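You operate a simulated robot arm through the tools that you are given. There is no shell and no other tool. Be economical: measure what you need, move in short steps, check, and stop when the job is done.

You are at the controls of a simulated robot arm. One attempt, no reset.

Task
Water the silt in the bay beaker up to the job slip's amount and stir it.
Fine: fill on the sink grid, within 15 ml; stir with the beaker back on the ledge; stand the rod in the empty large beaker, which stays upright.

The check looks at the end state, three seconds after you hand in, the way a careful person would. Anything else that was tipped, shoved, dropped, spilled or broken makes it a failure.

Robot
A 7-joint arm with a two-finger parallel gripper, fixed in place. Base frame: the origin is at the foot of the arm, x ahead of it, y to its left, z up. Units: m, degrees, N and s.
With the tool pointing down near the work surface it reaches from about 0.24 to 0.68 m from the base axis. Its first joint turns from -66.0 to 66.0 degrees. Payload 2.4 kg.
Tool frame: the origin (TCP) lies between the finger pads and is the grasp point; the fingertips stand 0.03 m ahead of it; z points along the fingers, y is the line along which they close. Largest opening 0.094 m; finger width 0.028, thickness 0.01; the body of the gripper, 0.05 by 0.096 m, starts 0.055 m behind the TCP.
Orientation is that of the tool frame in the base frame, as a unit quaternion [x, y, z, w]. With the fingers straight down and closing along the base's y, the tool's x points along the base's -x, its y along +y and its z along -z.

Tools
- The arm moves only by the tool step_arm. Its argument "commands" is a list of rows, each a list of 3 entries, a list of its own where there are three numbers: the shift along the base's x, y, z in m, then the turn, a rotation vector about the base's x, y, z in degrees, then the gripper command, from -1 (fully open) to 1 (shut), values between in proportion. In form: [[[x, y, z], [ax, ay, az], claw], ...]. A call has 1 to 20 rows; each row is the pose to reach, as a shift and turn from the pose commanded when the call began. Each row takes 0.2 s and may step no farther than 0.05 m and 8.6 degrees from the row before; otherwise, or with a gripper value out of range, the whole call is refused. Where a pose cannot be reached the arm comes as near as it can. A force on the tool above 40 N (or 10 N above the force at the start of the call, whichever is more), or a blocked arm, ends the call early, and 0.2 s more pass. Each finger travels about 0.153 m/s and halts on what it meets, pressing with about 37 N; the grip force reading is that of the motor and also rises with nothing between the fingers. The clock runs only during rows and for 0.2 s after the last one: add rows that repeat a pose to give the fingers time. The reply holds the time, the measured pose of the TCP, the force on the tool along the base axes, the opening and the grip force, in the units named above and with some noise.
- Cameras (640 x 400 px; columns grow to the right, rows downward): "scene" is fixed at [0.0394, 0.4691, 1.4622]; the picture's right is [-0.78, -0.63, 0.00], its down [-0.24, 0.30, -0.92] and it looks along [0.58, -0.72, -0.39] (base axes); focal length 363 px, centre (320, 200). "wrist" rides on the gripper at [-0.037, 0, -0.058] in the tool frame; the picture's right is [0.00, -1.00, 0.00], its down [0.97, 0.00, -0.24] and it looks along [0.24, 0.00, 0.97] (tool axes); focal length 218 px, centre (320, 200). There is no depth. A picture from a camera that has moved, and an enlarged one, comes with that camera's place and axes in the base frame and with its lens.
- capture(camera): a new picture of that camera. The clock stands still meanwhile.
- inspect(camera, box): a new picture of the part [left, top, right, bottom] of that camera's present view, enlarged. The clock stands still meanwhile.
- close_job(): hands the job in; it is judged then, once.

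Work in short steps. Places have to be worked out from the pictures, the camera data and where the tool is seen: move nearer, look again, correct. Check each grasp and each placing, and mend what went wrong. You have 120 turns and 84 pictures in all, those below and enlarged ones among them. Open the gripper and draw the arm clear of the work before you hand the job in, unless the task says otherwise; then end with one line.

The tools are called after "Call:" by a JSON object that holds its "method" and its "body". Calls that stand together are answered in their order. step_arm: Moves the arm, as the interface text tells. Its arguments: {"type":"object","properties":{"commands":{"type":"array","items":{"type":"array"}}},"required":["commands"]} The other tools are called the same way: capture (camera) takes a picture; inspect (camera, box) takes an enlarged picture of a part of a camera's view; close_job () hands the job in.

At the start:

```text
t: 0.0
tcp_pos: [0.2916, -0.1704, 1.2955]
orientation: [0.0, 1.0, -0.001, 0.0]
wrist_force: [0.3, -0.3, 0.1]
finger_gap: 0.0939
grip_force: 0.1
```

scene: 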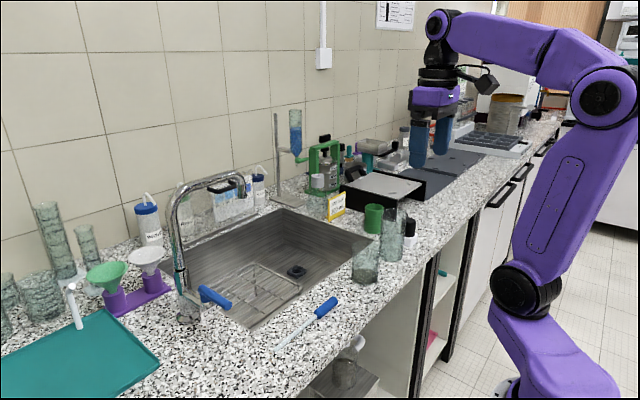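
wrist: 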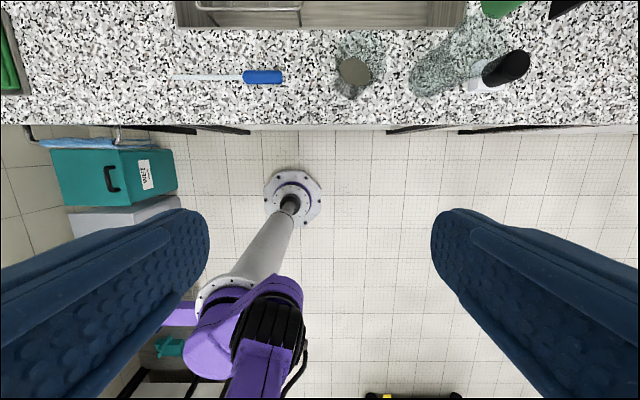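

I'll begin by enlarging the work area and the slip on the wall to read the job.

Call:
{"method": "inspect", "body": {"camera": "scene", "box": [370, 0, 420, 31]}}

Call:
{"method": "inspect", "body": {"camera": "scene", "box": [260, 180, 440, 360]}}

Call:
{"method": "inspect", "body": {"camera": "scene", "box": [130, 150, 330, 340]}}

```text
12.80 times, centred on (395, 16) of scene
camera zoom: at [0.0394, 0.4691, 1.4622], right [-0.78, -0.63, 0.0], down [-0.24, 0.3, -0.92], along [0.58, -0.72, -0.39], focal length 4641 px, centre (-640, 2562)
```

zoom: 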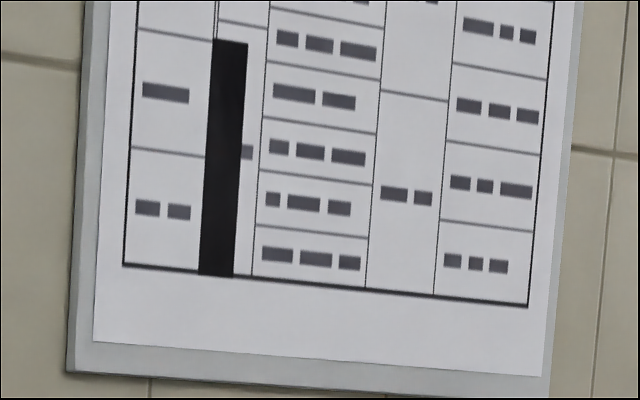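

```text
2.22 times, centred on (350, 270) of scene
camera zoom: at [0.0394, 0.4691, 1.4622], right [-0.78, -0.63, 0.0], down [-0.24, 0.3, -0.92], along [0.58, -0.72, -0.39], focal length 806 px, centre (253, 44)
```

zoom: 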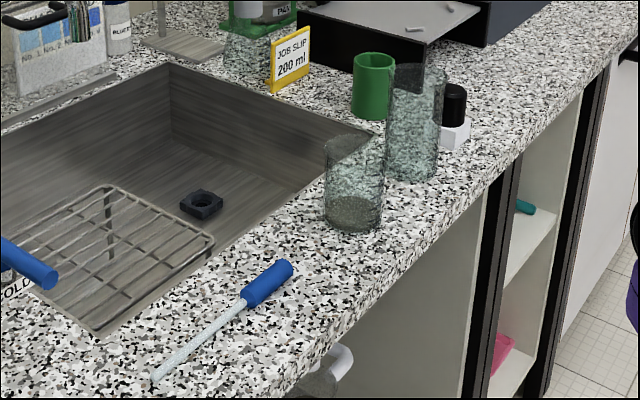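

```text
2.11 times, centred on (230, 245) of scene
camera zoom: at [0.0394, 0.4691, 1.4622], right [-0.78, -0.63, 0.0], down [-0.24, 0.3, -0.92], along [0.58, -0.72, -0.39], focal length 763 px, centre (510, 105)
```

zoom: 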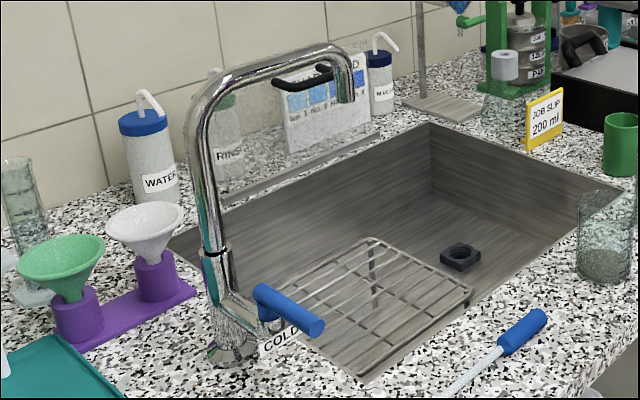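

The slip reads 200 ml; the silt beaker sits about (0.455,-0.23), the large empty one about (0.45,-0.36), the rod along y at x≈0.46. I'll tilt the tool forward to see the sink, tap and lever with the wrist camera.

Call:
{"method": "step_arm", "body": {"commands": [[[0, 0.02, 0], [0, -8, 0], -1], [[0, 0.05, 0], [0, -16, 0], -1], [[0, 0.08, 0.0], [0, -24, 0], -1], [[0, 0.11, 0.0], [0, -32, 0], -1], [[0, 0.14, 0.0], [0, -40, 0], -1], [[0, 0.14, 0.0], [0, -40, 0], -1]]}}

Call:
{"method": "capture", "body": {"camera": "wrist"}}

```text
t: 1.4
tcp_pos: [0.2909, -0.0302, 1.2956]
orientation: [-0.001, 0.939, 0.0, 0.344]
wrist_force: [0.8, -0.2, -0.2]
finger_gap: 0.0938
grip_force: 0.1
```

```text
78 pictures are left
camera wrist: at [0.2819, -0.0298, 1.3643], right [0.0, -1.0, 0.0], down [-0.9, 0.0, -0.44], along [0.44, 0.0, -0.9], focal length 218 px, centre (320, 200)
```

wrist: 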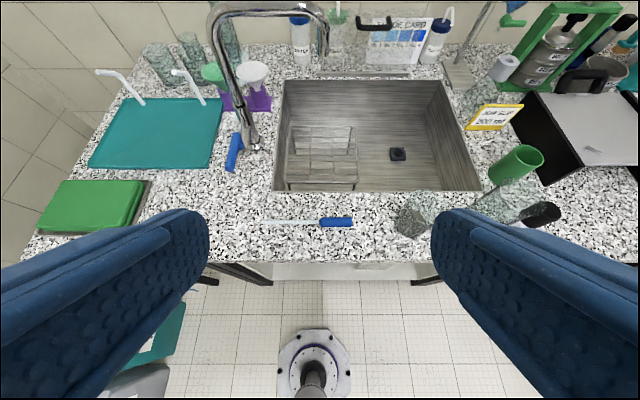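

Useful view: tap base ≈(0.67,0.15), spout outlet ≈(0.68,-0.035,1.135), sink x 0.535–0.94. Let me enlarge the grid/tap and the beakers.

Call:
{"method": "inspect", "body": {"camera": "wrist", "box": [200, 90, 400, 215]}}

Call:
{"method": "inspect", "body": {"camera": "scene", "box": [335, 195, 425, 295]}}

Call:
{"method": "inspect", "body": {"camera": "scene", "box": [160, 170, 320, 335]}}

```text
3.20 times, centred on (300, 152) of wrist
camera zoom: at [0.2819, -0.0298, 1.3643], right [0.0, -1.0, 0.0], down [-0.9, 0.0, -0.44], along [0.44, 0.0, -0.9], focal length 698 px, centre (384, 352)
```

zoom: 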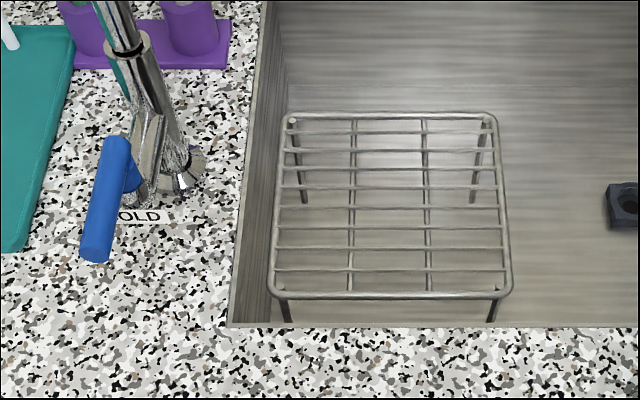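

```text
4.00 times, centred on (380, 245) of scene
camera zoom: at [0.0394, 0.4691, 1.4622], right [-0.78, -0.63, 0.0], down [-0.24, 0.3, -0.92], along [0.58, -0.72, -0.39], focal length 1450 px, centre (80, 20)
```

zoom: 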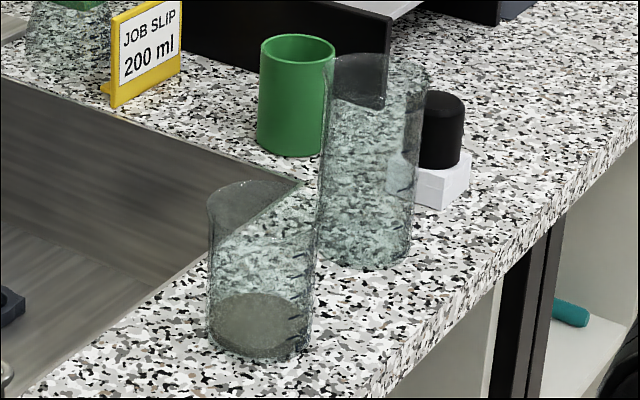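

```text
2.42 times, centred on (240, 252) of scene
camera zoom: at [0.0394, 0.4691, 1.4622], right [-0.78, -0.63, 0.0], down [-0.24, 0.3, -0.92], along [0.58, -0.72, -0.39], focal length 879 px, centre (514, 73)
```

zoom: 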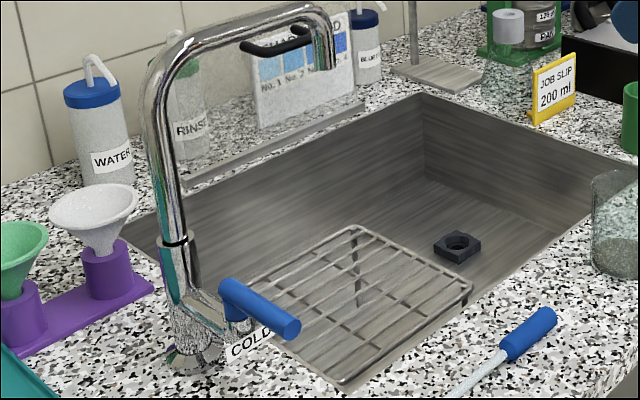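

Geometry is settled: grid top z≈0.85 centred (0.69,-0.035) right under the spout, lever handle from (0.60,0.143,1.015) to (0.515,0.146,1.02). Now I move behind the silt beaker with the tool tilted forward to refine its position.

Call:
{"method": "step_arm", "body": {"commands": [[[0.01, -0.04, -0.02], [0, -5, 0], -1], [[0.01, -0.08, -0.05], [0, -10, 0], -1], [[0.01, -0.12, -0.08], [0, -15, 0], -1], [[0.01, -0.16, -0.11], [0, -15, 0], -1], [[0.01, -0.2, -0.14], [0, -15, 0], -1], [[0.01, -0.2, -0.17], [0, -15, 0], -1], [[0.01, -0.2, -0.2], [0, -15, 0], -1], [[0.01, -0.2, -0.2], [0, -15, 0], -1]]}}

Call:
{"method": "capture", "body": {"camera": "wrist"}}

Call:
{"method": "capture", "body": {"camera": "scene"}}

```text
t: 3.2
tcp_pos: [0.3064, -0.2324, 1.1646]
orientation: [0.0, 0.887, 0.0, 0.461]
wrist_force: [0.3, -0.8, 0.3]
finger_gap: 0.0939
grip_force: 0.0
out of reach, approached as far as the arm can: row 4, 5, 6, 7, 8
```

```text
74 pictures are left
camera wrist: at [0.2811, -0.2326, 1.2283], right [0.0, -1.0, 0.0], down [-0.75, 0.0, -0.66], along [0.66, 0.0, -0.75], focal length 218 px, centre (320, 200)
```

wrist: 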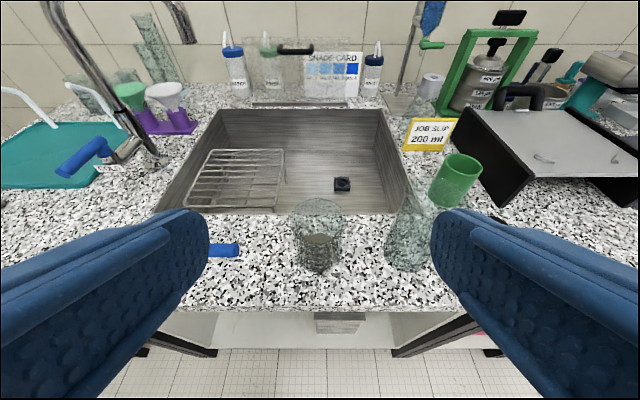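

```text
73 pictures are left
```

scene: 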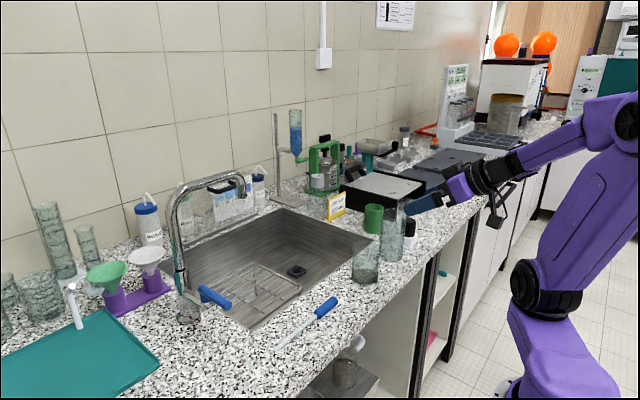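

The near pose was out of reach; the beaker appears at (0.453,-0.232). I move outward in x and check where the arm really goes.

Call:
{"method": "step_arm", "body": {"commands": [[[0.03, 0, 0.0], [0, 0, 0], -1], [[0.06, 0, 0.0], [0, 0, 0], -1], [[0.06, 0, 0.0], [0, 0, 0], -1]]}}

```text
t: 4.0
tcp_pos: [0.3696, -0.2318, 1.1653]
orientation: [0.0, 0.887, 0.0, 0.462]
wrist_force: [-0.6, -0.4, 0.9]
finger_gap: 0.0942
grip_force: 0.1
```

Commands restart from the reached pose. Now descend toward the pre-grasp point (0.387,-0.232,1.03).

Call:
{"method": "step_arm", "body": {"commands": [[[0.005, 0, -0.045], [0, 0, 0], -1], [[0.01, 0, -0.09], [0, 0, 0], -1], [[0.015, 0, -0.135], [0, 0, 0], -1], [[0.015, 0, -0.135], [0, 0, 0], -1]]}}

Call:
{"method": "capture", "body": {"camera": "wrist"}}

Call:
{"method": "capture", "body": {"camera": "scene"}}

```text
t: 5.0
tcp_pos: [0.3919, -0.2364, 1.056]
orientation: [0.0, 0.888, 0.0, 0.46]
wrist_force: [0.9, 0.0, -0.6]
finger_gap: 0.0941
grip_force: 0.1
out of reach, approached as far as the arm can: row 2, 3, 4
```

```text
72 pictures are left
camera wrist: at [0.3661, -0.2357, 1.1197], right [0.0, -1.0, 0.0], down [-0.76, 0.0, -0.66], along [0.66, 0.0, -0.76], focal length 218 px, centre (320, 200)
```

wrist: 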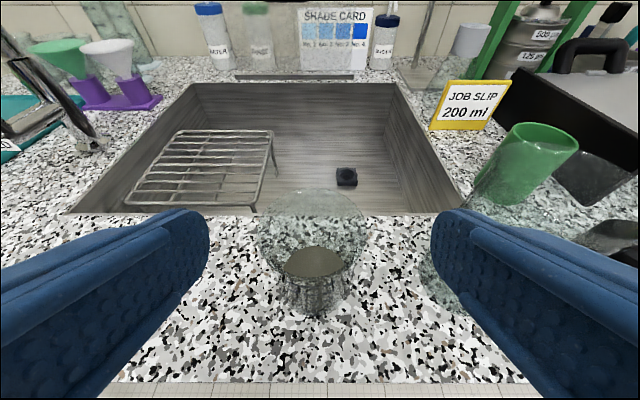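

```text
71 pictures are left
```

scene: 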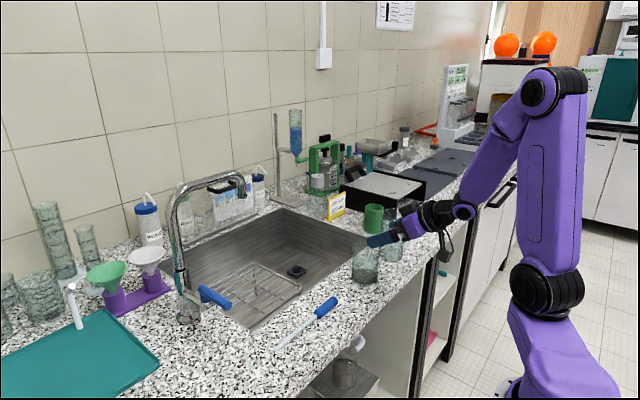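

Rim centre works out to (0.454,-0.230), z≈1.0. 55° tilt is at the reach boundary, so I reduce the tilt to ~43° and go to the pre-grasp point.

Call:
{"method": "step_arm", "body": {"commands": [[[0.004, 0.006, -0.005], [0, 6, 0], -1], [[0.008, 0.006, -0.015], [0, 12, 0], -1], [[0.008, 0.006, -0.022], [0, 12, 0], -1], [[0.008, 0.006, -0.022], [0, 12, 0], -1]]}}

Call:
{"method": "capture", "body": {"camera": "wrist"}}

```text
t: 6.0
tcp_pos: [0.3987, -0.2302, 1.0338]
orientation: [0.0, 0.93, 0.0, 0.367]
wrist_force: [-0.5, 0.3, -0.2]
finger_gap: 0.0939
grip_force: 0.1
```

```text
70 pictures are left
camera wrist: at [0.3871, -0.2303, 1.1021], right [0.0, -1.0, 0.0], down [-0.87, 0.0, -0.49], along [0.49, 0.0, -0.87], focal length 218 px, centre (320, 200)
```

wrist: 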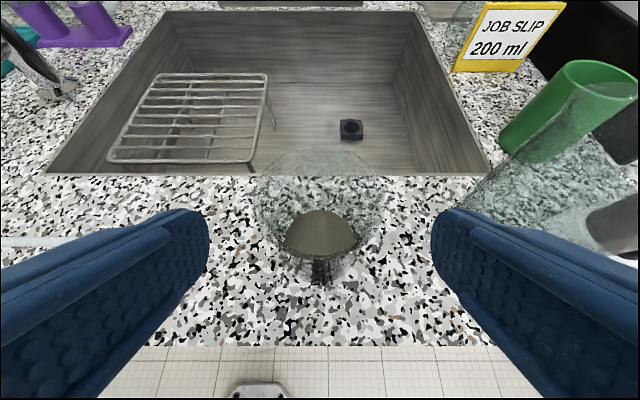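

Centred. Advance along the tool axis to straddle the beaker.

Call:
{"method": "step_arm", "body": {"commands": [[[0.018, 0, -0.02], [0, 0, 0], -1], [[0.037, 0, -0.04], [0, 0, 0], -1], [[0.055, 0, -0.058], [0, 0, 0], -1], [[0.055, 0, -0.058], [0, 0, 0], -1]]}}

Call:
{"method": "capture", "body": {"camera": "wrist"}}

Call:
{"method": "inspect", "body": {"camera": "scene", "box": [320, 180, 460, 300]}}

```text
t: 7.0
tcp_pos: [0.454, -0.23, 0.9767]
orientation: [0.0, 0.931, 0.0, 0.366]
wrist_force: [-0.6, 0.4, -0.3]
finger_gap: 0.0941
grip_force: 0.2
```

```text
69 pictures are left
camera wrist: at [0.4414, -0.2296, 1.0441], right [0.0, -1.0, 0.0], down [-0.87, 0.0, -0.49], along [0.49, 0.0, -0.87], focal length 218 px, centre (320, 200)
```

wrist: 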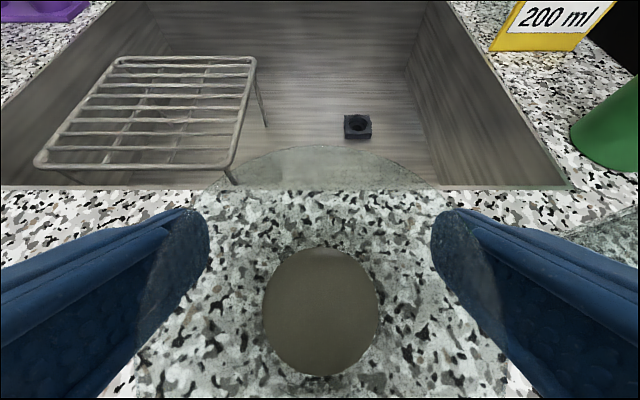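

```text
3.33 times, centred on (390, 240) of scene
camera zoom: at [0.0394, 0.4691, 1.4622], right [-0.78, -0.63, 0.0], down [-0.24, 0.3, -0.92], along [0.58, -0.72, -0.39], focal length 1209 px, centre (87, 67)
```

zoom: 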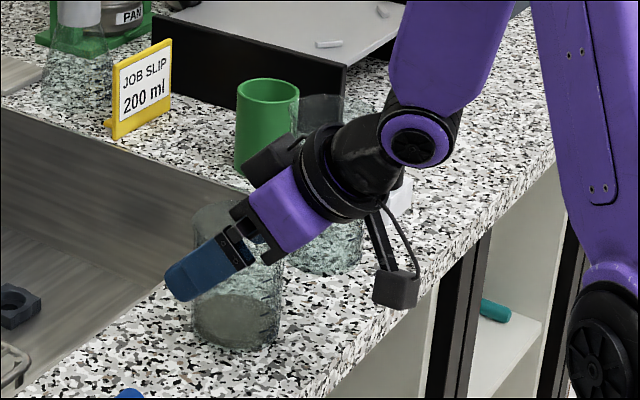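

The fingers straddle the beaker (note a box hanging beneath the wrist, about 0.03 m clearance expected later at the ledge). Close the gripper.

Call:
{"method": "step_arm", "body": {"commands": [[[0, 0, 0], [0, 0, 0], 0.0], [[0, 0, 0], [0, 0, 0], 0.6], [[0, 0, 0], [0, 0, 0], 0.6], [[0, 0, 0], [0, 0, 0], 0.6]]}}

```text
t: 8.0
tcp_pos: [0.4538, -0.2292, 0.9765]
orientation: [-0.001, 0.93, 0.001, 0.367]
wrist_force: [0.0, -0.1, -0.3]
finger_gap: 0.0695
grip_force: 37.3
```

Gripped at 69.5 mm. Lift it straight up 6 cm and check.

Call:
{"method": "step_arm", "body": {"commands": [[[0, 0, 0.02], [0, 0, 0], 0.6], [[0, 0, 0.04], [0, 0, 0], 0.6], [[0, 0, 0.065], [0, 0, 0], 0.6], [[0, 0, 0.065], [0, 0, 0], 0.6]]}}

Call:
{"method": "inspect", "body": {"camera": "scene", "box": [320, 160, 460, 300]}}

```text
t: 9.0
tcp_pos: [0.4545, -0.2301, 1.042]
orientation: [0.001, 0.93, 0.0, 0.367]
wrist_force: [0.0, -1.0, -1.8]
finger_gap: 0.0693
grip_force: 36.8
```

```text
2.86 times, centred on (390, 230) of scene
camera zoom: at [0.0395, 0.4691, 1.4622], right [-0.78, -0.63, 0.0], down [-0.24, 0.3, -0.92], along [0.58, -0.72, -0.39], focal length 1036 px, centre (120, 114)
```

zoom: 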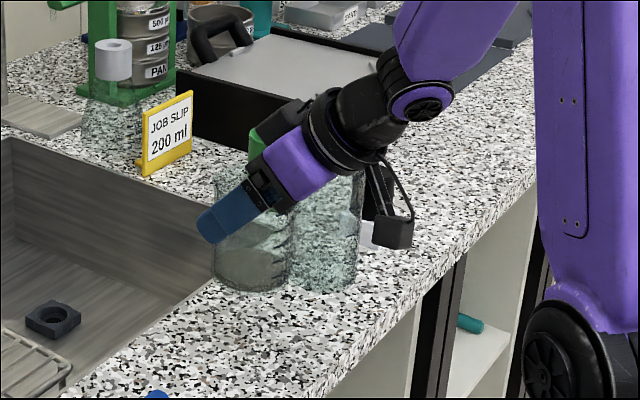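

Held, level. Carry it over to the grid below the spout at this height.

Call:
{"method": "step_arm", "body": {"commands": [[[0.028, 0.024, 0], [0, 0, 0], 0.6], [[0.056, 0.049, 0], [0, 0, 0], 0.6], [[0.085, 0.073, 0], [0, 0, 0], 0.6], [[0.113, 0.098, 0], [0, 0, 0], 0.6], [[0.141, 0.122, 0], [0, 0, 0], 0.6], [[0.17, 0.146, 0], [0, 0, 0], 0.6], [[0.198, 0.17, 0], [0, 0, 0], 0.6], [[0.225, 0.195, 0], [0, 0, 0], 0.6], [[0.225, 0.195, 0], [0, 0, 0], 0.6]]}}

Call:
{"method": "capture", "body": {"camera": "scene"}}

Call:
{"method": "capture", "body": {"camera": "wrist"}}

```text
t: 11.0
tcp_pos: [0.6792, -0.0344, 1.0405]
orientation: [-0.001, 0.93, 0.0, 0.367]
wrist_force: [-0.1, -0.3, -0.8]
finger_gap: 0.0695
grip_force: 37.4
```

```text
66 pictures are left
```

scene: 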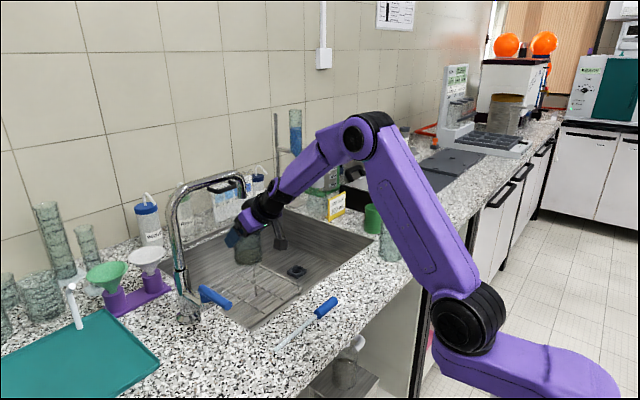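

```text
65 pictures are left
camera wrist: at [0.6669, -0.0343, 1.1092], right [0.0, -1.0, 0.0], down [-0.87, 0.0, -0.49], along [0.49, 0.0, -0.87], focal length 218 px, centre (320, 200)
```

wrist: 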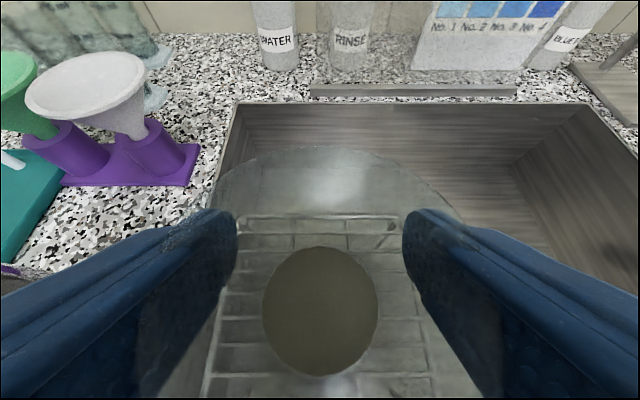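

Directly over the grid. Lower to just above it (TCP z≈0.94).

Call:
{"method": "step_arm", "body": {"commands": [[[0, 0, -0.03], [0, 0, 0], 0.6], [[0, 0, -0.06], [0, 0, 0], 0.6], [[0, 0, -0.085], [0, 0, 0], 0.6], [[0, 0, -0.1], [0, 0, 0], 0.6], [[0, 0, -0.1], [0, 0, 0], 0.6]]}}

Call:
{"method": "inspect", "body": {"camera": "scene", "box": [170, 180, 320, 320]}}

```text
t: 12.2
tcp_pos: [0.6831, -0.0349, 0.9429]
orientation: [0.0, 0.929, 0.0, 0.371]
wrist_force: [-2.1, -0.2, 20.1]
finger_gap: 0.0693
grip_force: 37.0
```

```text
2.86 times, centred on (245, 250) of scene
camera zoom: at [0.0389, 0.4691, 1.4622], right [-0.78, -0.63, 0.0], down [-0.24, 0.3, -0.92], along [0.58, -0.72, -0.39], focal length 1036 px, centre (534, 57)
```

zoom: 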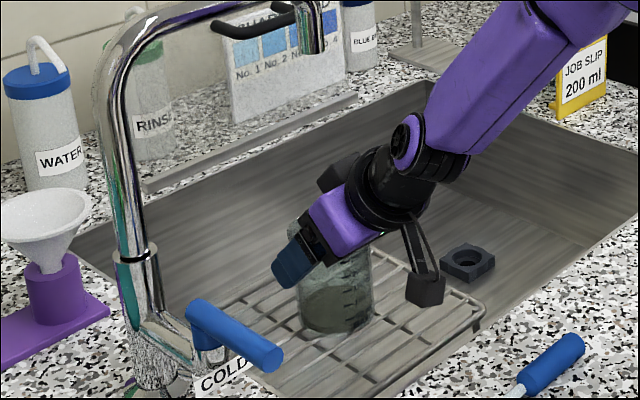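

20 N upward: the beaker has met the grid slightly earlier than expected. Ease up 2 mm to relax the force before releasing.

Call:
{"method": "step_arm", "body": {"commands": [[[0, 0, 0.002], [0, 0, 0], 0.6], [[0, 0, 0.002], [0, 0, 0], 0.6]]}}

Call:
{"method": "inspect", "body": {"camera": "scene", "box": [220, 230, 300, 280]}}

```text
t: 12.8
tcp_pos: [0.6807, -0.0359, 0.9439]
orientation: [0.001, 0.93, -0.001, 0.367]
wrist_force: [4.8, 0.9, 13.2]
finger_gap: 0.0698
grip_force: 37.1
```

```text
8.00 times, centred on (260, 255) of scene
camera zoom: at [0.0393, 0.4691, 1.4622], right [-0.78, -0.63, 0.0], down [-0.24, 0.3, -0.92], along [0.58, -0.72, -0.39], focal length 2901 px, centre (800, -240)
```

zoom: 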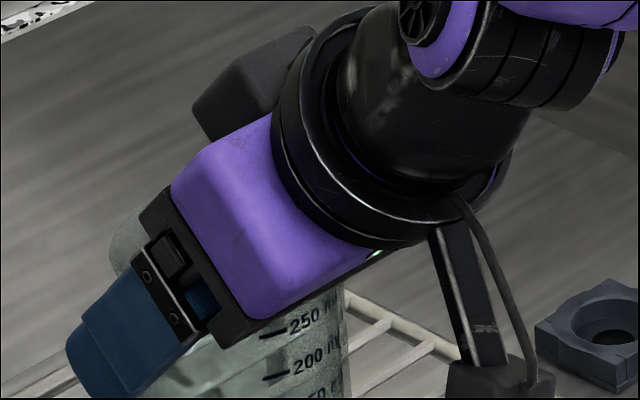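

Graduations (250/200/150) face the camera. Ease a bit more and then open gently.

Call:
{"method": "step_arm", "body": {"commands": [[[0, 0, 0.0015], [0, 0, 0], 0.6], [[0, 0, 0.0015], [0, 0, 0], 0.35], [[0, 0, 0.0015], [0, 0, 0], 0.1], [[0, 0, 0.0015], [0, 0, 0], -0.5], [[0, 0, 0.0015], [0, 0, 0], -1], [[0, 0, 0.0015], [0, 0, 0], -1]]}}

Call:
{"method": "capture", "body": {"camera": "wrist"}}

Call:
{"method": "inspect", "body": {"camera": "scene", "box": [200, 200, 310, 310]}}

```text
t: 14.2
tcp_pos: [0.68, -0.0361, 0.9445]
orientation: [0.001, 0.931, -0.001, 0.366]
wrist_force: [-0.3, 0.0, 0.7]
finger_gap: 0.0941
grip_force: 0.1
```

```text
62 pictures are left
camera wrist: at [0.6672, -0.0351, 1.0121], right [0.0, -1.0, 0.0], down [-0.87, 0.0, -0.49], along [0.49, 0.0, -0.87], focal length 218 px, centre (320, 200)
```

wrist: 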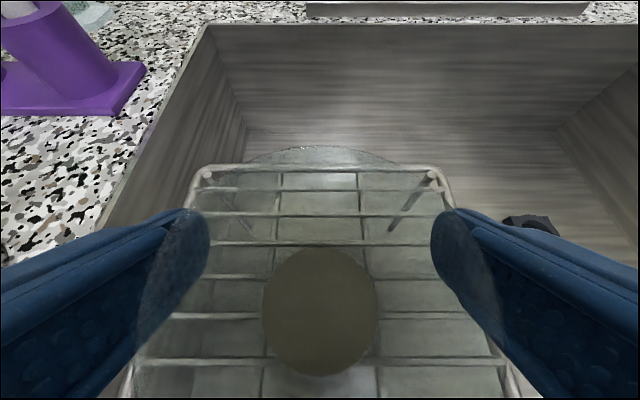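

```text
3.64 times, centred on (255, 255) of scene
camera zoom: at [0.0394, 0.4691, 1.4622], right [-0.78, -0.63, 0.0], down [-0.24, 0.3, -0.92], along [0.58, -0.72, -0.39], focal length 1319 px, centre (556, 0)
```

zoom: 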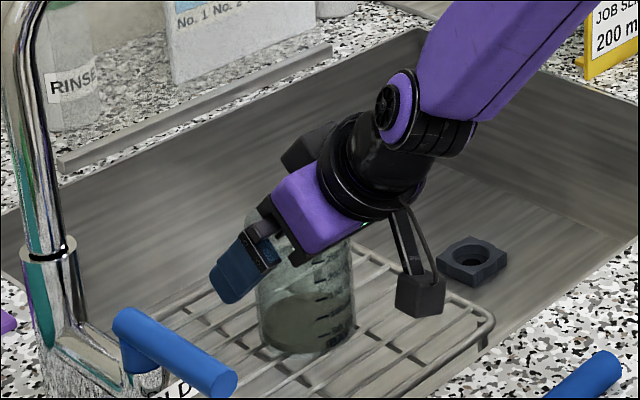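

Beaker stands upright on the grid, released. Retract back along the tool axis, then move over toward the lever for a closer look.

Call:
{"method": "step_arm", "body": {"commands": [[[-0.02, 0, 0.022], [0, 0, 0], -1], [[-0.04, 0, 0.044], [0, 0, 0], -1], [[-0.065, 0, 0.07], [0, 0, 0], -1], [[-0.1, 0, 0.1], [0, 0, 0], -1], [[-0.14, 0.03, 0.12], [0, 0, 0], -1], [[-0.18, 0.06, 0.13], [0, 0, 0], -1], [[-0.2, 0.1, 0.14], [0, 0, 0], -1], [[-0.2, 0.14, 0.15], [0, 0, 0], -1], [[-0.2, 0.18, 0.15], [0, 0, 0], -1], [[-0.2, 0.18, 0.15], [0, 0, 0], -1]]}}

Call:
{"method": "capture", "body": {"camera": "wrist"}}

Call:
{"method": "inspect", "body": {"camera": "scene", "box": [160, 220, 300, 330]}}

```text
refused: row 5 steps farther than a row can; nothing moved
```

```text
60 pictures are left
camera wrist: at [0.6672, -0.0351, 1.0121], right [0.0, -1.0, 0.0], down [-0.87, 0.0, -0.49], along [0.49, 0.0, -0.87], focal length 218 px, centre (320, 200)
```

wrist: 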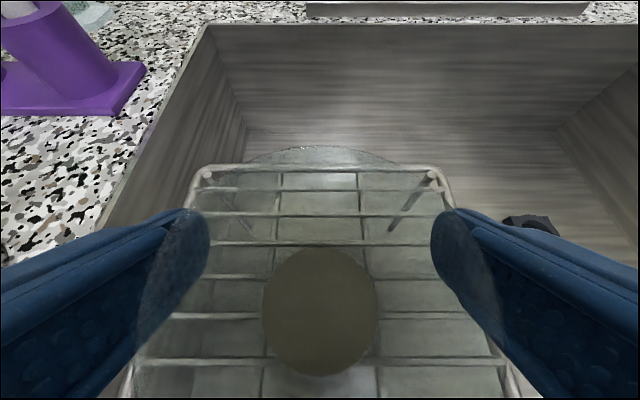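

```text
3.64 times, centred on (230, 275) of scene
camera zoom: at [0.0394, 0.4691, 1.4622], right [-0.78, -0.63, 0.0], down [-0.24, 0.3, -0.92], along [0.58, -0.72, -0.39], focal length 1319 px, centre (647, -73)
```

zoom: 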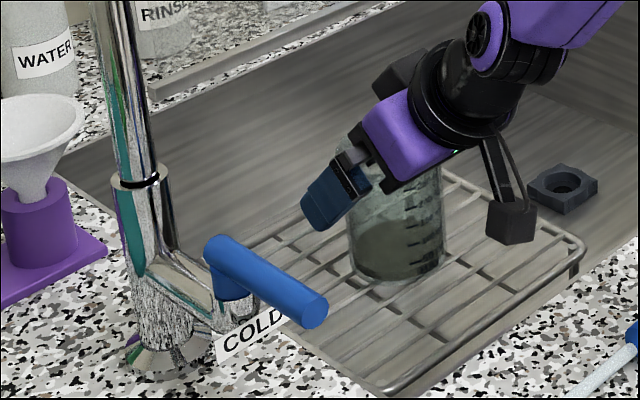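

One row was too long; resend with shorter steps. The lever sits on a vertical stem, so it looks like a sideways-turn valve (pivot ≈(0.60,0.145)).

Call:
{"method": "step_arm", "body": {"commands": [[[-0.02, 0, 0.022], [0, 0, 0], -1], [[-0.04, 0, 0.044], [0, 0, 0], -1], [[-0.065, 0, 0.07], [0, 0, 0], -1], [[-0.095, 0, 0.1], [0, 0, 0], -1], [[-0.13, 0.0, 0.12], [0, 0, 0], -1], [[-0.16, 0.025, 0.14], [0, 0, 0], -1], [[-0.19, 0.055, 0.15], [0, 0, 0], -1], [[-0.2, 0.1, 0.15], [0, 0, 0], -1], [[-0.2, 0.14, 0.15], [0, 0, 0], -1], [[-0.2, 0.18, 0.15], [0, 0, 0], -1], [[-0.2, 0.18, 0.15], [0, 0, 0], -1]]}}

Call:
{"method": "capture", "body": {"camera": "wrist"}}

Call:
{"method": "inspect", "body": {"camera": "scene", "box": [220, 220, 300, 290]}}

```text
t: 16.6
tcp_pos: [0.4793, 0.1442, 1.0974]
orientation: [0.001, 0.93, 0.0, 0.366]
wrist_force: [0.3, 0.1, 0.7]
finger_gap: 0.0941
grip_force: 0.1
```

```text
58 pictures are left
camera wrist: at [0.4664, 0.1438, 1.1639], right [0.0, -1.0, 0.0], down [-0.87, 0.0, -0.49], along [0.49, 0.0, -0.87], focal length 218 px, centre (320, 200)
```

wrist: 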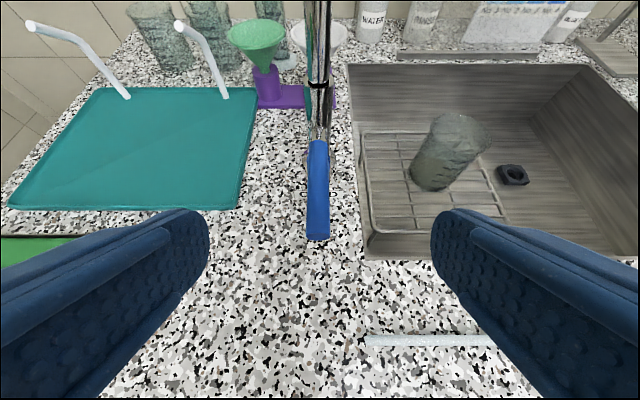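

```text
5.71 times, centred on (260, 255) of scene
camera zoom: at [0.0394, 0.4691, 1.4622], right [-0.78, -0.63, 0.0], down [-0.24, 0.3, -0.92], along [0.58, -0.72, -0.39], focal length 2072 px, centre (663, -114)
```

zoom: 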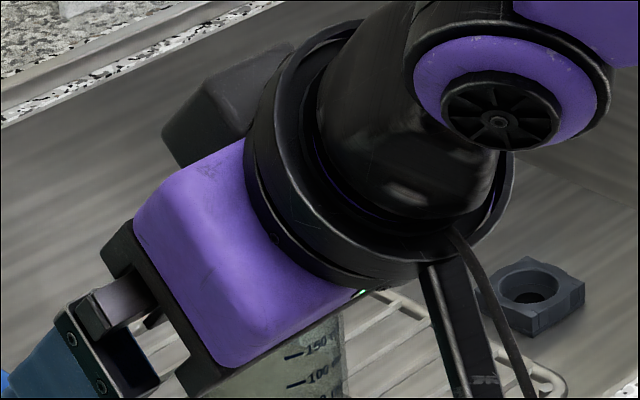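

Handle lies at y≈0.1455, x 0.515–0.60. I narrow the fingers to ~36 mm and straddle the handle loosely so I can push it either way.

Call:
{"method": "step_arm", "body": {"commands": [[[0.01, 0.001, -0.015], [0, 0, 0], -0.3], [[0.03, 0.001, -0.04], [0, 0, 0], 0.2], [[0.045, 0.001, -0.063], [0, 0, 0], 0.2], [[0.056, 0.001, -0.08], [0, 0, 0], 0.2], [[0.056, 0.001, -0.08], [0, 0, 0], 0.2]]}}

Call:
{"method": "capture", "body": {"camera": "wrist"}}

Call:
{"method": "capture", "body": {"camera": "scene"}}

```text
t: 17.8
tcp_pos: [0.5344, 0.1453, 1.0157]
orientation: [0.0, 0.931, 0.0, 0.366]
wrist_force: [-0.7, -0.5, -0.1]
finger_gap: 0.0375
grip_force: 0.1
out of reach, approached as far as the arm can: row 2
```

```text
56 pictures are left
camera wrist: at [0.5221, 0.1449, 1.0834], right [0.0, -1.0, 0.0], down [-0.87, 0.0, -0.49], along [0.49, 0.0, -0.87], focal length 218 px, centre (320, 200)
```

wrist: 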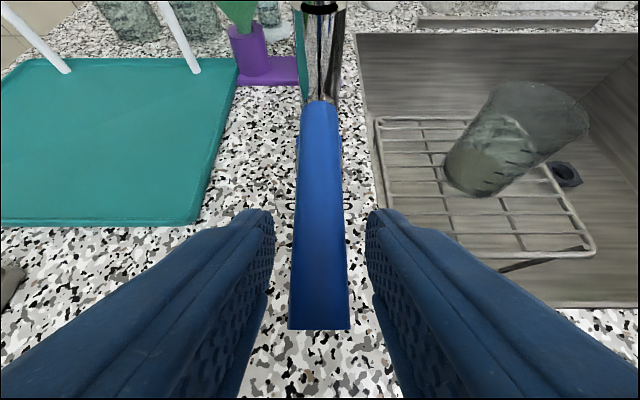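

```text
55 pictures are left
```

scene: 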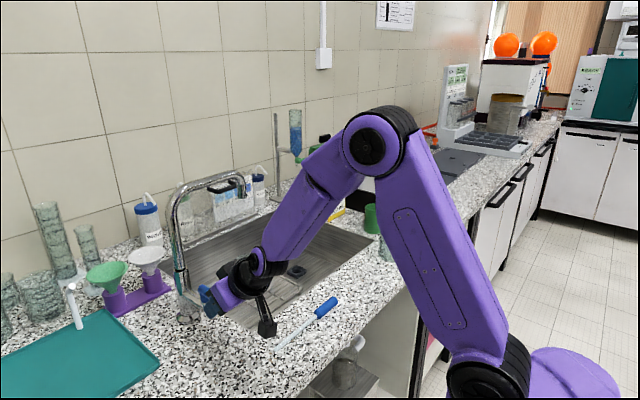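

Fingers straddle the handle with ~8 mm slack, and the beaker's marks are visible. Test push toward -y by a little, watching force.

Call:
{"method": "step_arm", "body": {"commands": [[[0, -0.006, 0], [0, 0, 0], 0.2], [[0, -0.012, 0], [0, 0, 0], 0.2]]}}

Call:
{"method": "capture", "body": {"camera": "wrist"}}

```text
t: 18.4
tcp_pos: [0.5342, 0.1334, 1.0154]
orientation: [-0.002, 0.93, 0.001, 0.367]
wrist_force: [-1.9, 5.4, -0.3]
finger_gap: 0.0406
grip_force: 2.5
```

```text
54 pictures are left
camera wrist: at [0.5218, 0.1348, 1.0831], right [0.0, -1.0, 0.0], down [-0.87, 0.0, -0.49], along [0.49, 0.0, -0.87], focal length 218 px, centre (320, 200)
```

wrist: 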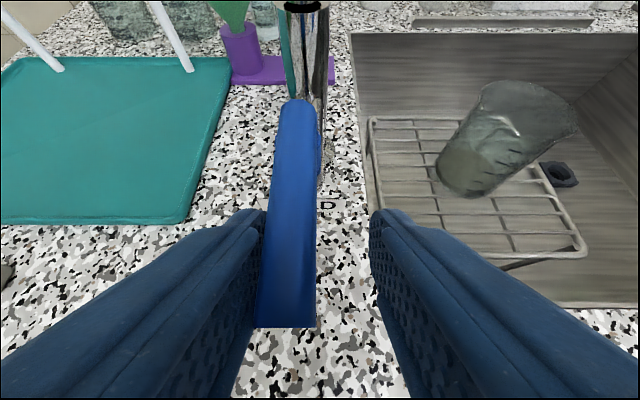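

Resistance of 5 N with no handle motion toward -y. Try +y.

Call:
{"method": "step_arm", "body": {"commands": [[[0, 0.008, 0], [0, 0, 0], 0.2], [[0, 0.016, 0], [0, 0, 0], 0.2], [[0, 0.024, 0], [0, 0, 0], 0.2]]}}

Call:
{"method": "capture", "body": {"camera": "wrist"}}

```text
t: 19.2
tcp_pos: [0.5353, 0.1578, 1.0153]
orientation: [0.0, 0.93, 0.0, 0.366]
wrist_force: [-0.4, -1.7, -0.7]
finger_gap: 0.0385
grip_force: 0.4
```

```text
53 pictures are left
camera wrist: at [0.5222, 0.1581, 1.0829], right [0.0, -1.0, 0.0], down [-0.87, 0.0, -0.49], along [0.49, 0.0, -0.87], focal length 218 px, centre (320, 200)
```

wrist: 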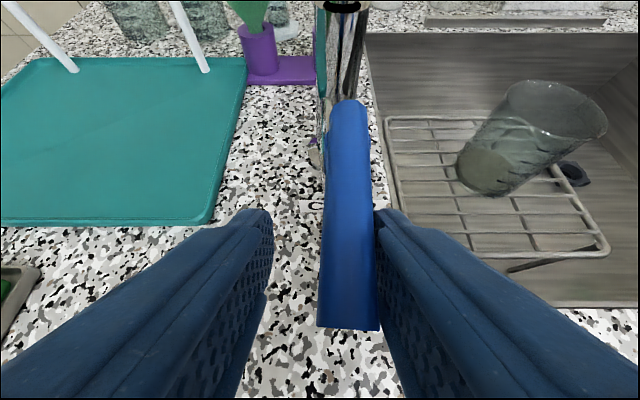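

Only just touching on this side; push a little further +y.

Call:
{"method": "step_arm", "body": {"commands": [[[0, 0.006, 0], [0, 0, 0], 0.2], [[0, 0.012, 0], [0, 0, 0], 0.2]]}}

Call:
{"method": "capture", "body": {"camera": "wrist"}}

```text
t: 19.8
tcp_pos: [0.5342, 0.1708, 1.0162]
orientation: [0.0, 0.931, 0.0, 0.366]
wrist_force: [0.4, -0.2, -0.7]
finger_gap: 0.0381
grip_force: 0.3
```

```text
52 pictures are left
camera wrist: at [0.5225, 0.17, 1.0831], right [0.0, -1.0, 0.0], down [-0.87, 0.0, -0.49], along [0.49, 0.0, -0.87], focal length 218 px, centre (320, 200)
```

wrist: 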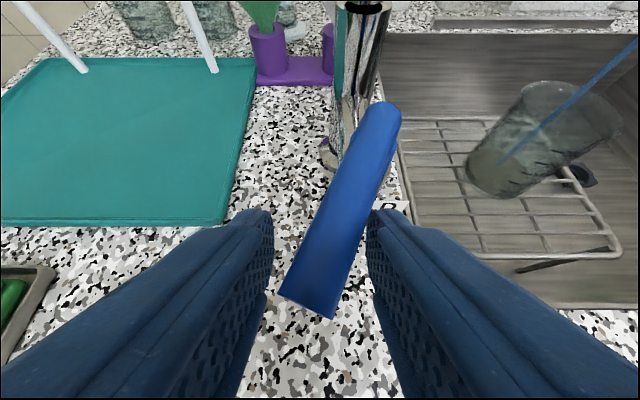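

The lever swung ~25° toward +y and water is running into the beaker. Wait briefly and gauge the flow rate.

Call:
{"method": "step_arm", "body": {"commands": [[[0, 0, 0], [0, 0, 0], 0.2], [[0, 0, 0], [0, 0, 0], 0.2], [[0, 0, 0], [0, 0, 0], 0.2], [[0, 0, 0], [0, 0, 0], 0.2]]}}

Call:
{"method": "inspect", "body": {"camera": "wrist", "box": [430, 60, 640, 220]}}

```text
t: 20.8
tcp_pos: [0.5344, 0.1694, 1.016]
orientation: [0.0, 0.93, 0.0, 0.366]
wrist_force: [0.2, -0.4, -0.3]
finger_gap: 0.0374
grip_force: 0.1
```

```text
2.50 times, centred on (535, 140) of wrist
camera zoom: at [0.5225, 0.1699, 1.0831], right [0.0, -1.0, 0.0], down [-0.87, 0.0, -0.49], along [0.49, 0.0, -0.87], focal length 546 px, centre (-218, 350)
```

zoom: 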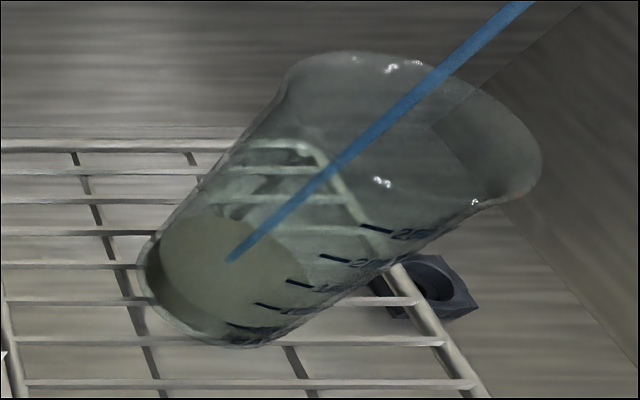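

Marks for 50–250 are readable; the level seems around 75. Continue for another 1.2 s and compare.

Call:
{"method": "step_arm", "body": {"commands": [[[0, 0, 0], [0, 0, 0], 0.2], [[0, 0, 0], [0, 0, 0], 0.2], [[0, 0, 0], [0, 0, 0], 0.2], [[0, 0, 0], [0, 0, 0], 0.2], [[0, 0, 0], [0, 0, 0], 0.2]]}}

Call:
{"method": "inspect", "body": {"camera": "wrist", "box": [430, 60, 640, 220]}}

```text
t: 22.0
tcp_pos: [0.5348, 0.1699, 1.0164]
orientation: [0.0, 0.93, 0.0, 0.366]
wrist_force: [0.8, 0.4, -0.1]
finger_gap: 0.0376
grip_force: 0.1
```

```text
2.50 times, centred on (535, 140) of wrist
camera zoom: at [0.5225, 0.1699, 1.083], right [0.0, -1.0, 0.0], down [-0.87, 0.0, -0.49], along [0.49, 0.0, -0.87], focal length 546 px, centre (-218, 350)
```

zoom: 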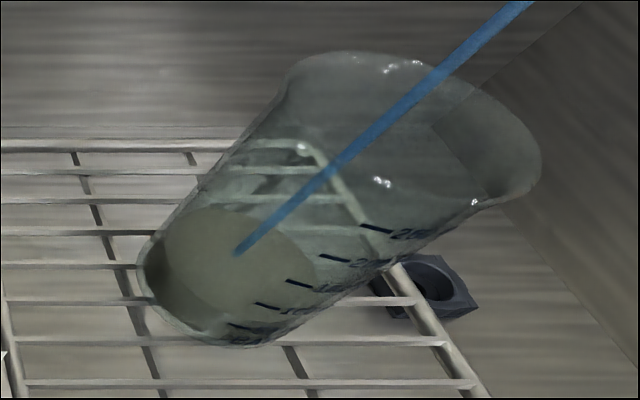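

From the stream's impact point I get level ≈70 ml, rising ~11–13 ml/s (200 ml mark at z≈0.931). Run 4.2 s more and re-measure.

Call:
{"method": "step_arm", "body": {"commands": [[[0, 0, 0], [0, 0, 0], 0.2], [[0, 0, 0], [0, 0, 0], 0.2], [[0, 0, 0], [0, 0, 0], 0.2], [[0, 0, 0], [0, 0, 0], 0.2], [[0, 0, 0], [0, 0, 0], 0.2], [[0, 0, 0], [0, 0, 0], 0.2], [[0, 0, 0], [0, 0, 0], 0.2], [[0, 0, 0], [0, 0, 0], 0.2], [[0, 0, 0], [0, 0, 0], 0.2], [[0, 0, 0], [0, 0, 0], 0.2], [[0, 0, 0], [0, 0, 0], 0.2], [[0, 0, 0], [0, 0, 0], 0.2], [[0, 0, 0], [0, 0, 0], 0.2], [[0, 0, 0], [0, 0, 0], 0.2], [[0, 0, 0], [0, 0, 0], 0.2], [[0, 0, 0], [0, 0, 0], 0.2], [[0, 0, 0], [0, 0, 0], 0.2], [[0, 0, 0], [0, 0, 0], 0.2], [[0, 0, 0], [0, 0, 0], 0.2], [[0, 0, 0], [0, 0, 0], 0.2]]}}

Call:
{"method": "inspect", "body": {"camera": "wrist", "box": [430, 60, 640, 220]}}

```text
t: 26.2
tcp_pos: [0.5359, 0.1688, 1.0159]
orientation: [0.0, 0.93, 0.0, 0.367]
wrist_force: [-0.7, -0.2, -1.3]
finger_gap: 0.0377
grip_force: 0.1
```

```text
2.50 times, centred on (535, 140) of wrist
camera zoom: at [0.5225, 0.1699, 1.083], right [0.0, -1.0, 0.0], down [-0.87, 0.0, -0.49], along [0.49, 0.0, -0.87], focal length 546 px, centre (-218, 350)
```

zoom: 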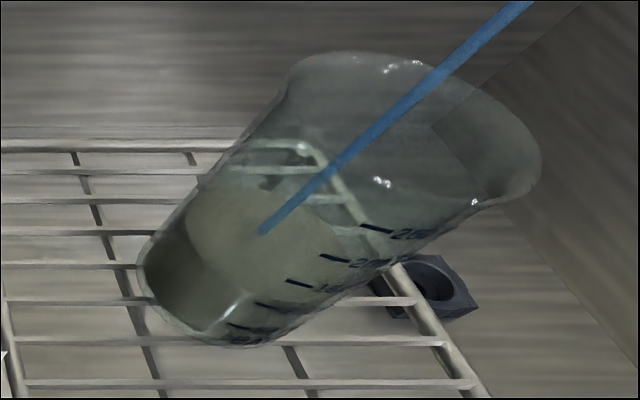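

Level ≈112 ml, so ~10 ml/s. Another 4.2 s.

Call:
{"method": "step_arm", "body": {"commands": [[[0, 0, 0], [0, 0, 0], 0.2], [[0, 0, 0], [0, 0, 0], 0.2], [[0, 0, 0], [0, 0, 0], 0.2], [[0, 0, 0], [0, 0, 0], 0.2], [[0, 0, 0], [0, 0, 0], 0.2], [[0, 0, 0], [0, 0, 0], 0.2], [[0, 0, 0], [0, 0, 0], 0.2], [[0, 0, 0], [0, 0, 0], 0.2], [[0, 0, 0], [0, 0, 0], 0.2], [[0, 0, 0], [0, 0, 0], 0.2], [[0, 0, 0], [0, 0, 0], 0.2], [[0, 0, 0], [0, 0, 0], 0.2], [[0, 0, 0], [0, 0, 0], 0.2], [[0, 0, 0], [0, 0, 0], 0.2], [[0, 0, 0], [0, 0, 0], 0.2], [[0, 0, 0], [0, 0, 0], 0.2], [[0, 0, 0], [0, 0, 0], 0.2], [[0, 0, 0], [0, 0, 0], 0.2], [[0, 0, 0], [0, 0, 0], 0.2], [[0, 0, 0], [0, 0, 0], 0.2]]}}

Call:
{"method": "inspect", "body": {"camera": "wrist", "box": [430, 60, 640, 220]}}

```text
t: 30.4
tcp_pos: [0.5349, 0.1693, 1.0156]
orientation: [0.0, 0.931, 0.0, 0.366]
wrist_force: [-0.2, 0.4, -0.4]
finger_gap: 0.0377
grip_force: 0.0
```

```text
2.50 times, centred on (535, 140) of wrist
camera zoom: at [0.5225, 0.1699, 1.083], right [0.0, -1.0, 0.0], down [-0.87, 0.0, -0.49], along [0.49, 0.0, -0.87], focal length 546 px, centre (-218, 350)
```

zoom: 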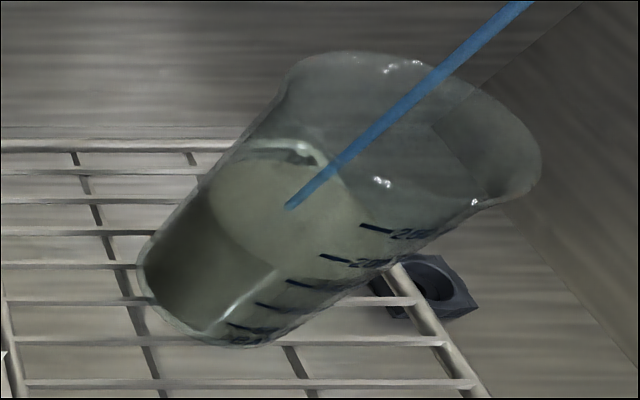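

Level ≈158 ml. Wait 2.6 s more, then swing the lever closed, expecting ≈192–195 ml.

Call:
{"method": "step_arm", "body": {"commands": [[[0, 0, 0], [0, 0, 0], 0.2], [[0, 0, 0], [0, 0, 0], 0.2], [[0, 0, 0], [0, 0, 0], 0.2], [[0, 0, 0], [0, 0, 0], 0.2], [[0, 0, 0], [0, 0, 0], 0.2], [[0, 0, 0], [0, 0, 0], 0.2], [[0, 0, 0], [0, 0, 0], 0.2], [[0, 0, 0], [0, 0, 0], 0.2], [[0, 0, 0], [0, 0, 0], 0.2], [[0, 0, 0], [0, 0, 0], 0.2], [[0, 0, 0], [0, 0, 0], 0.2], [[0, 0, 0], [0, 0, 0], 0.2], [[0, 0, 0], [0, 0, 0], 0.2], [[0, -0.014, 0], [0, 0, 0], 0.2], [[0, -0.028, 0], [0, 0, 0], 0.2], [[0, -0.036, 0], [0, 0, 0], 0.2]]}}

Call:
{"method": "capture", "body": {"camera": "wrist"}}

Call:
{"method": "inspect", "body": {"camera": "wrist", "box": [400, 60, 610, 220]}}

```text
t: 33.8
tcp_pos: [0.534, 0.1345, 1.0164]
orientation: [-0.002, 0.931, 0.001, 0.366]
wrist_force: [0.1, 4.5, -0.9]
finger_gap: 0.0403
grip_force: 2.6
```

```text
47 pictures are left
camera wrist: at [0.5221, 0.1351, 1.0835], right [0.0, -1.0, 0.0], down [-0.87, 0.0, -0.49], along [0.49, 0.0, -0.87], focal length 218 px, centre (320, 200)
```

wrist: 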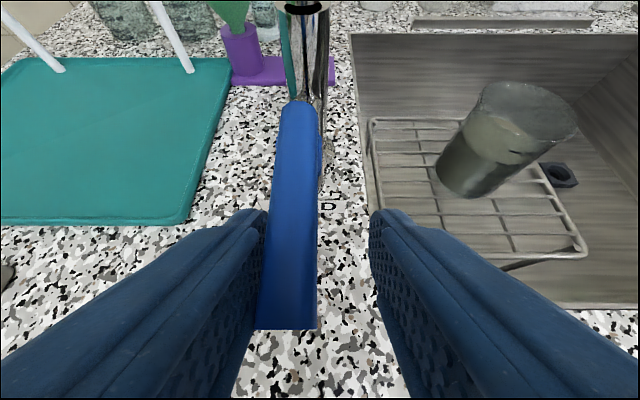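

```text
2.50 times, centred on (505, 140) of wrist
camera zoom: at [0.5221, 0.1351, 1.0835], right [0.0, -1.0, 0.0], down [-0.87, 0.0, -0.49], along [0.49, 0.0, -0.87], focal length 546 px, centre (-142, 350)
```

zoom: 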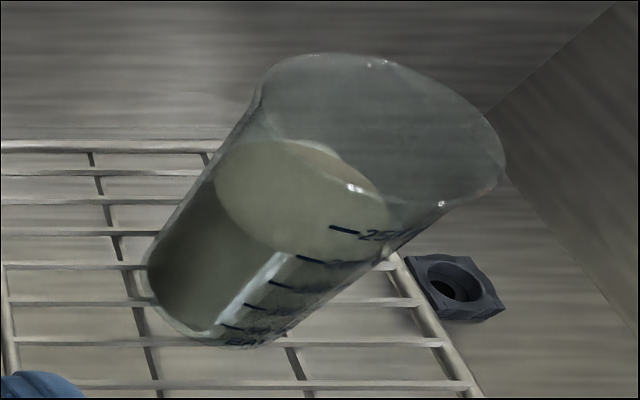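

Water is off and the level appears at about the 200 mark. Centre off the handle and withdraw up, then check the level with the scene camera.

Call:
{"method": "step_arm", "body": {"commands": [[[0, 0.011, 0], [0, 0, 0], 0.2], [[-0.02, 0.011, 0.025], [0, 0, 0], 0.2], [[-0.045, 0.011, 0.055], [0, 0, 0], 0.2], [[-0.07, 0.011, 0.09], [0, 0, 0], 0.0], [[-0.07, 0.011, 0.13], [0, 0, 0], -0.5], [[-0.07, 0.011, 0.17], [0, 0, 0], -1], [[-0.07, 0.011, 0.2], [0, 0, 0], -1], [[-0.07, 0.011, 0.2], [0, 0, 0], -1]]}}

Call:
{"method": "inspect", "body": {"camera": "scene", "box": [220, 220, 300, 290]}}

```text
t: 35.6
tcp_pos: [0.4641, 0.1457, 1.2171]
orientation: [0.001, 0.93, -0.001, 0.366]
wrist_force: [-0.4, 0.1, 0.8]
finger_gap: 0.0941
grip_force: 0.2
```

```text
5.71 times, centred on (260, 255) of scene
camera zoom: at [0.0394, 0.4691, 1.4622], right [-0.78, -0.63, 0.0], down [-0.24, 0.3, -0.92], along [0.58, -0.72, -0.39], focal length 2072 px, centre (663, -114)
```

zoom: 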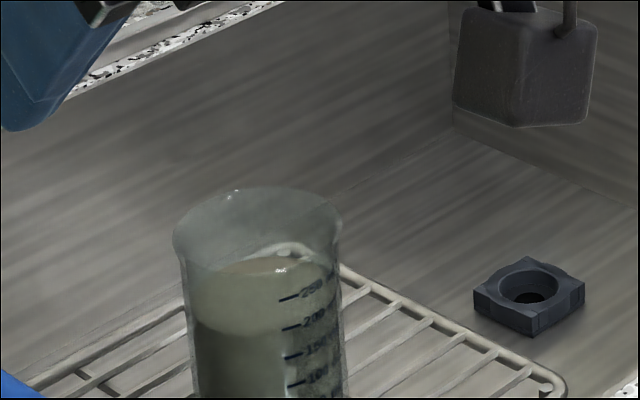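

Zoom tighter to compare the waterline with the 200 mark.

Call:
{"method": "inspect", "body": {"camera": "scene", "box": [238, 250, 268, 290]}}

```text
10.00 times, centred on (253, 270) of scene
camera zoom: at [0.0394, 0.4691, 1.4622], right [-0.78, -0.63, 0.0], down [-0.24, 0.3, -0.92], along [0.58, -0.72, -0.39], focal length 3626 px, centre (990, -500)
```

zoom: 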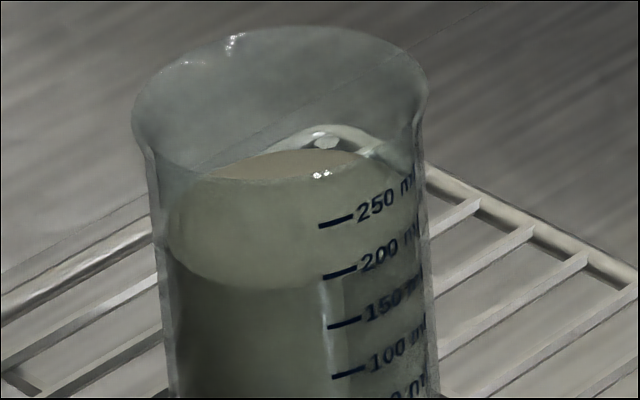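

The waterline reads ~190–193 ml: in tolerance but low. I'll do a brief top-up (~8 ml): return to straddling the lever first.

Call:
{"method": "step_arm", "body": {"commands": [[[0, 0, -0.04], [0, 0, 0], -0.5], [[0, 0, -0.08], [0, 0, 0], 0.2], [[0, 0, -0.11], [0, 0, 0], 0.2], [[0.025, 0, -0.145], [0, 0, 0], 0.2], [[0.05, 0, -0.175], [0, 0, 0], 0.2], [[0.07, 0, -0.201], [0, 0, 0], 0.2], [[0.07, 0, -0.201], [0, 0, 0], 0.2]]}}

Call:
{"method": "capture", "body": {"camera": "wrist"}}

```text
t: 37.2
tcp_pos: [0.5339, 0.1455, 1.0161]
orientation: [0.0, 0.93, -0.001, 0.367]
wrist_force: [0.3, 0.6, -0.2]
finger_gap: 0.0376
grip_force: 0.1
```

```text
43 pictures are left
camera wrist: at [0.5215, 0.1449, 1.0833], right [0.0, -1.0, 0.0], down [-0.87, 0.0, -0.49], along [0.49, 0.0, -0.87], focal length 218 px, centre (320, 200)
```

wrist: 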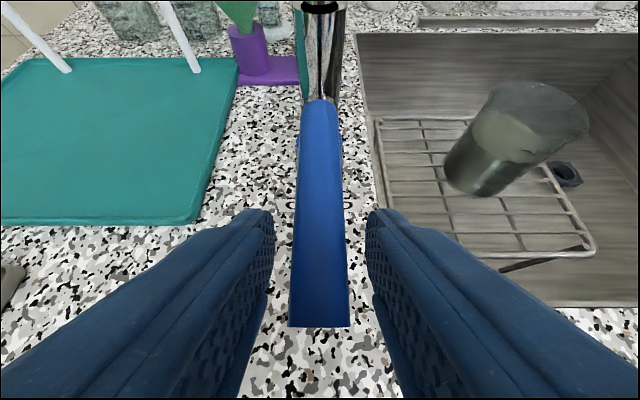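

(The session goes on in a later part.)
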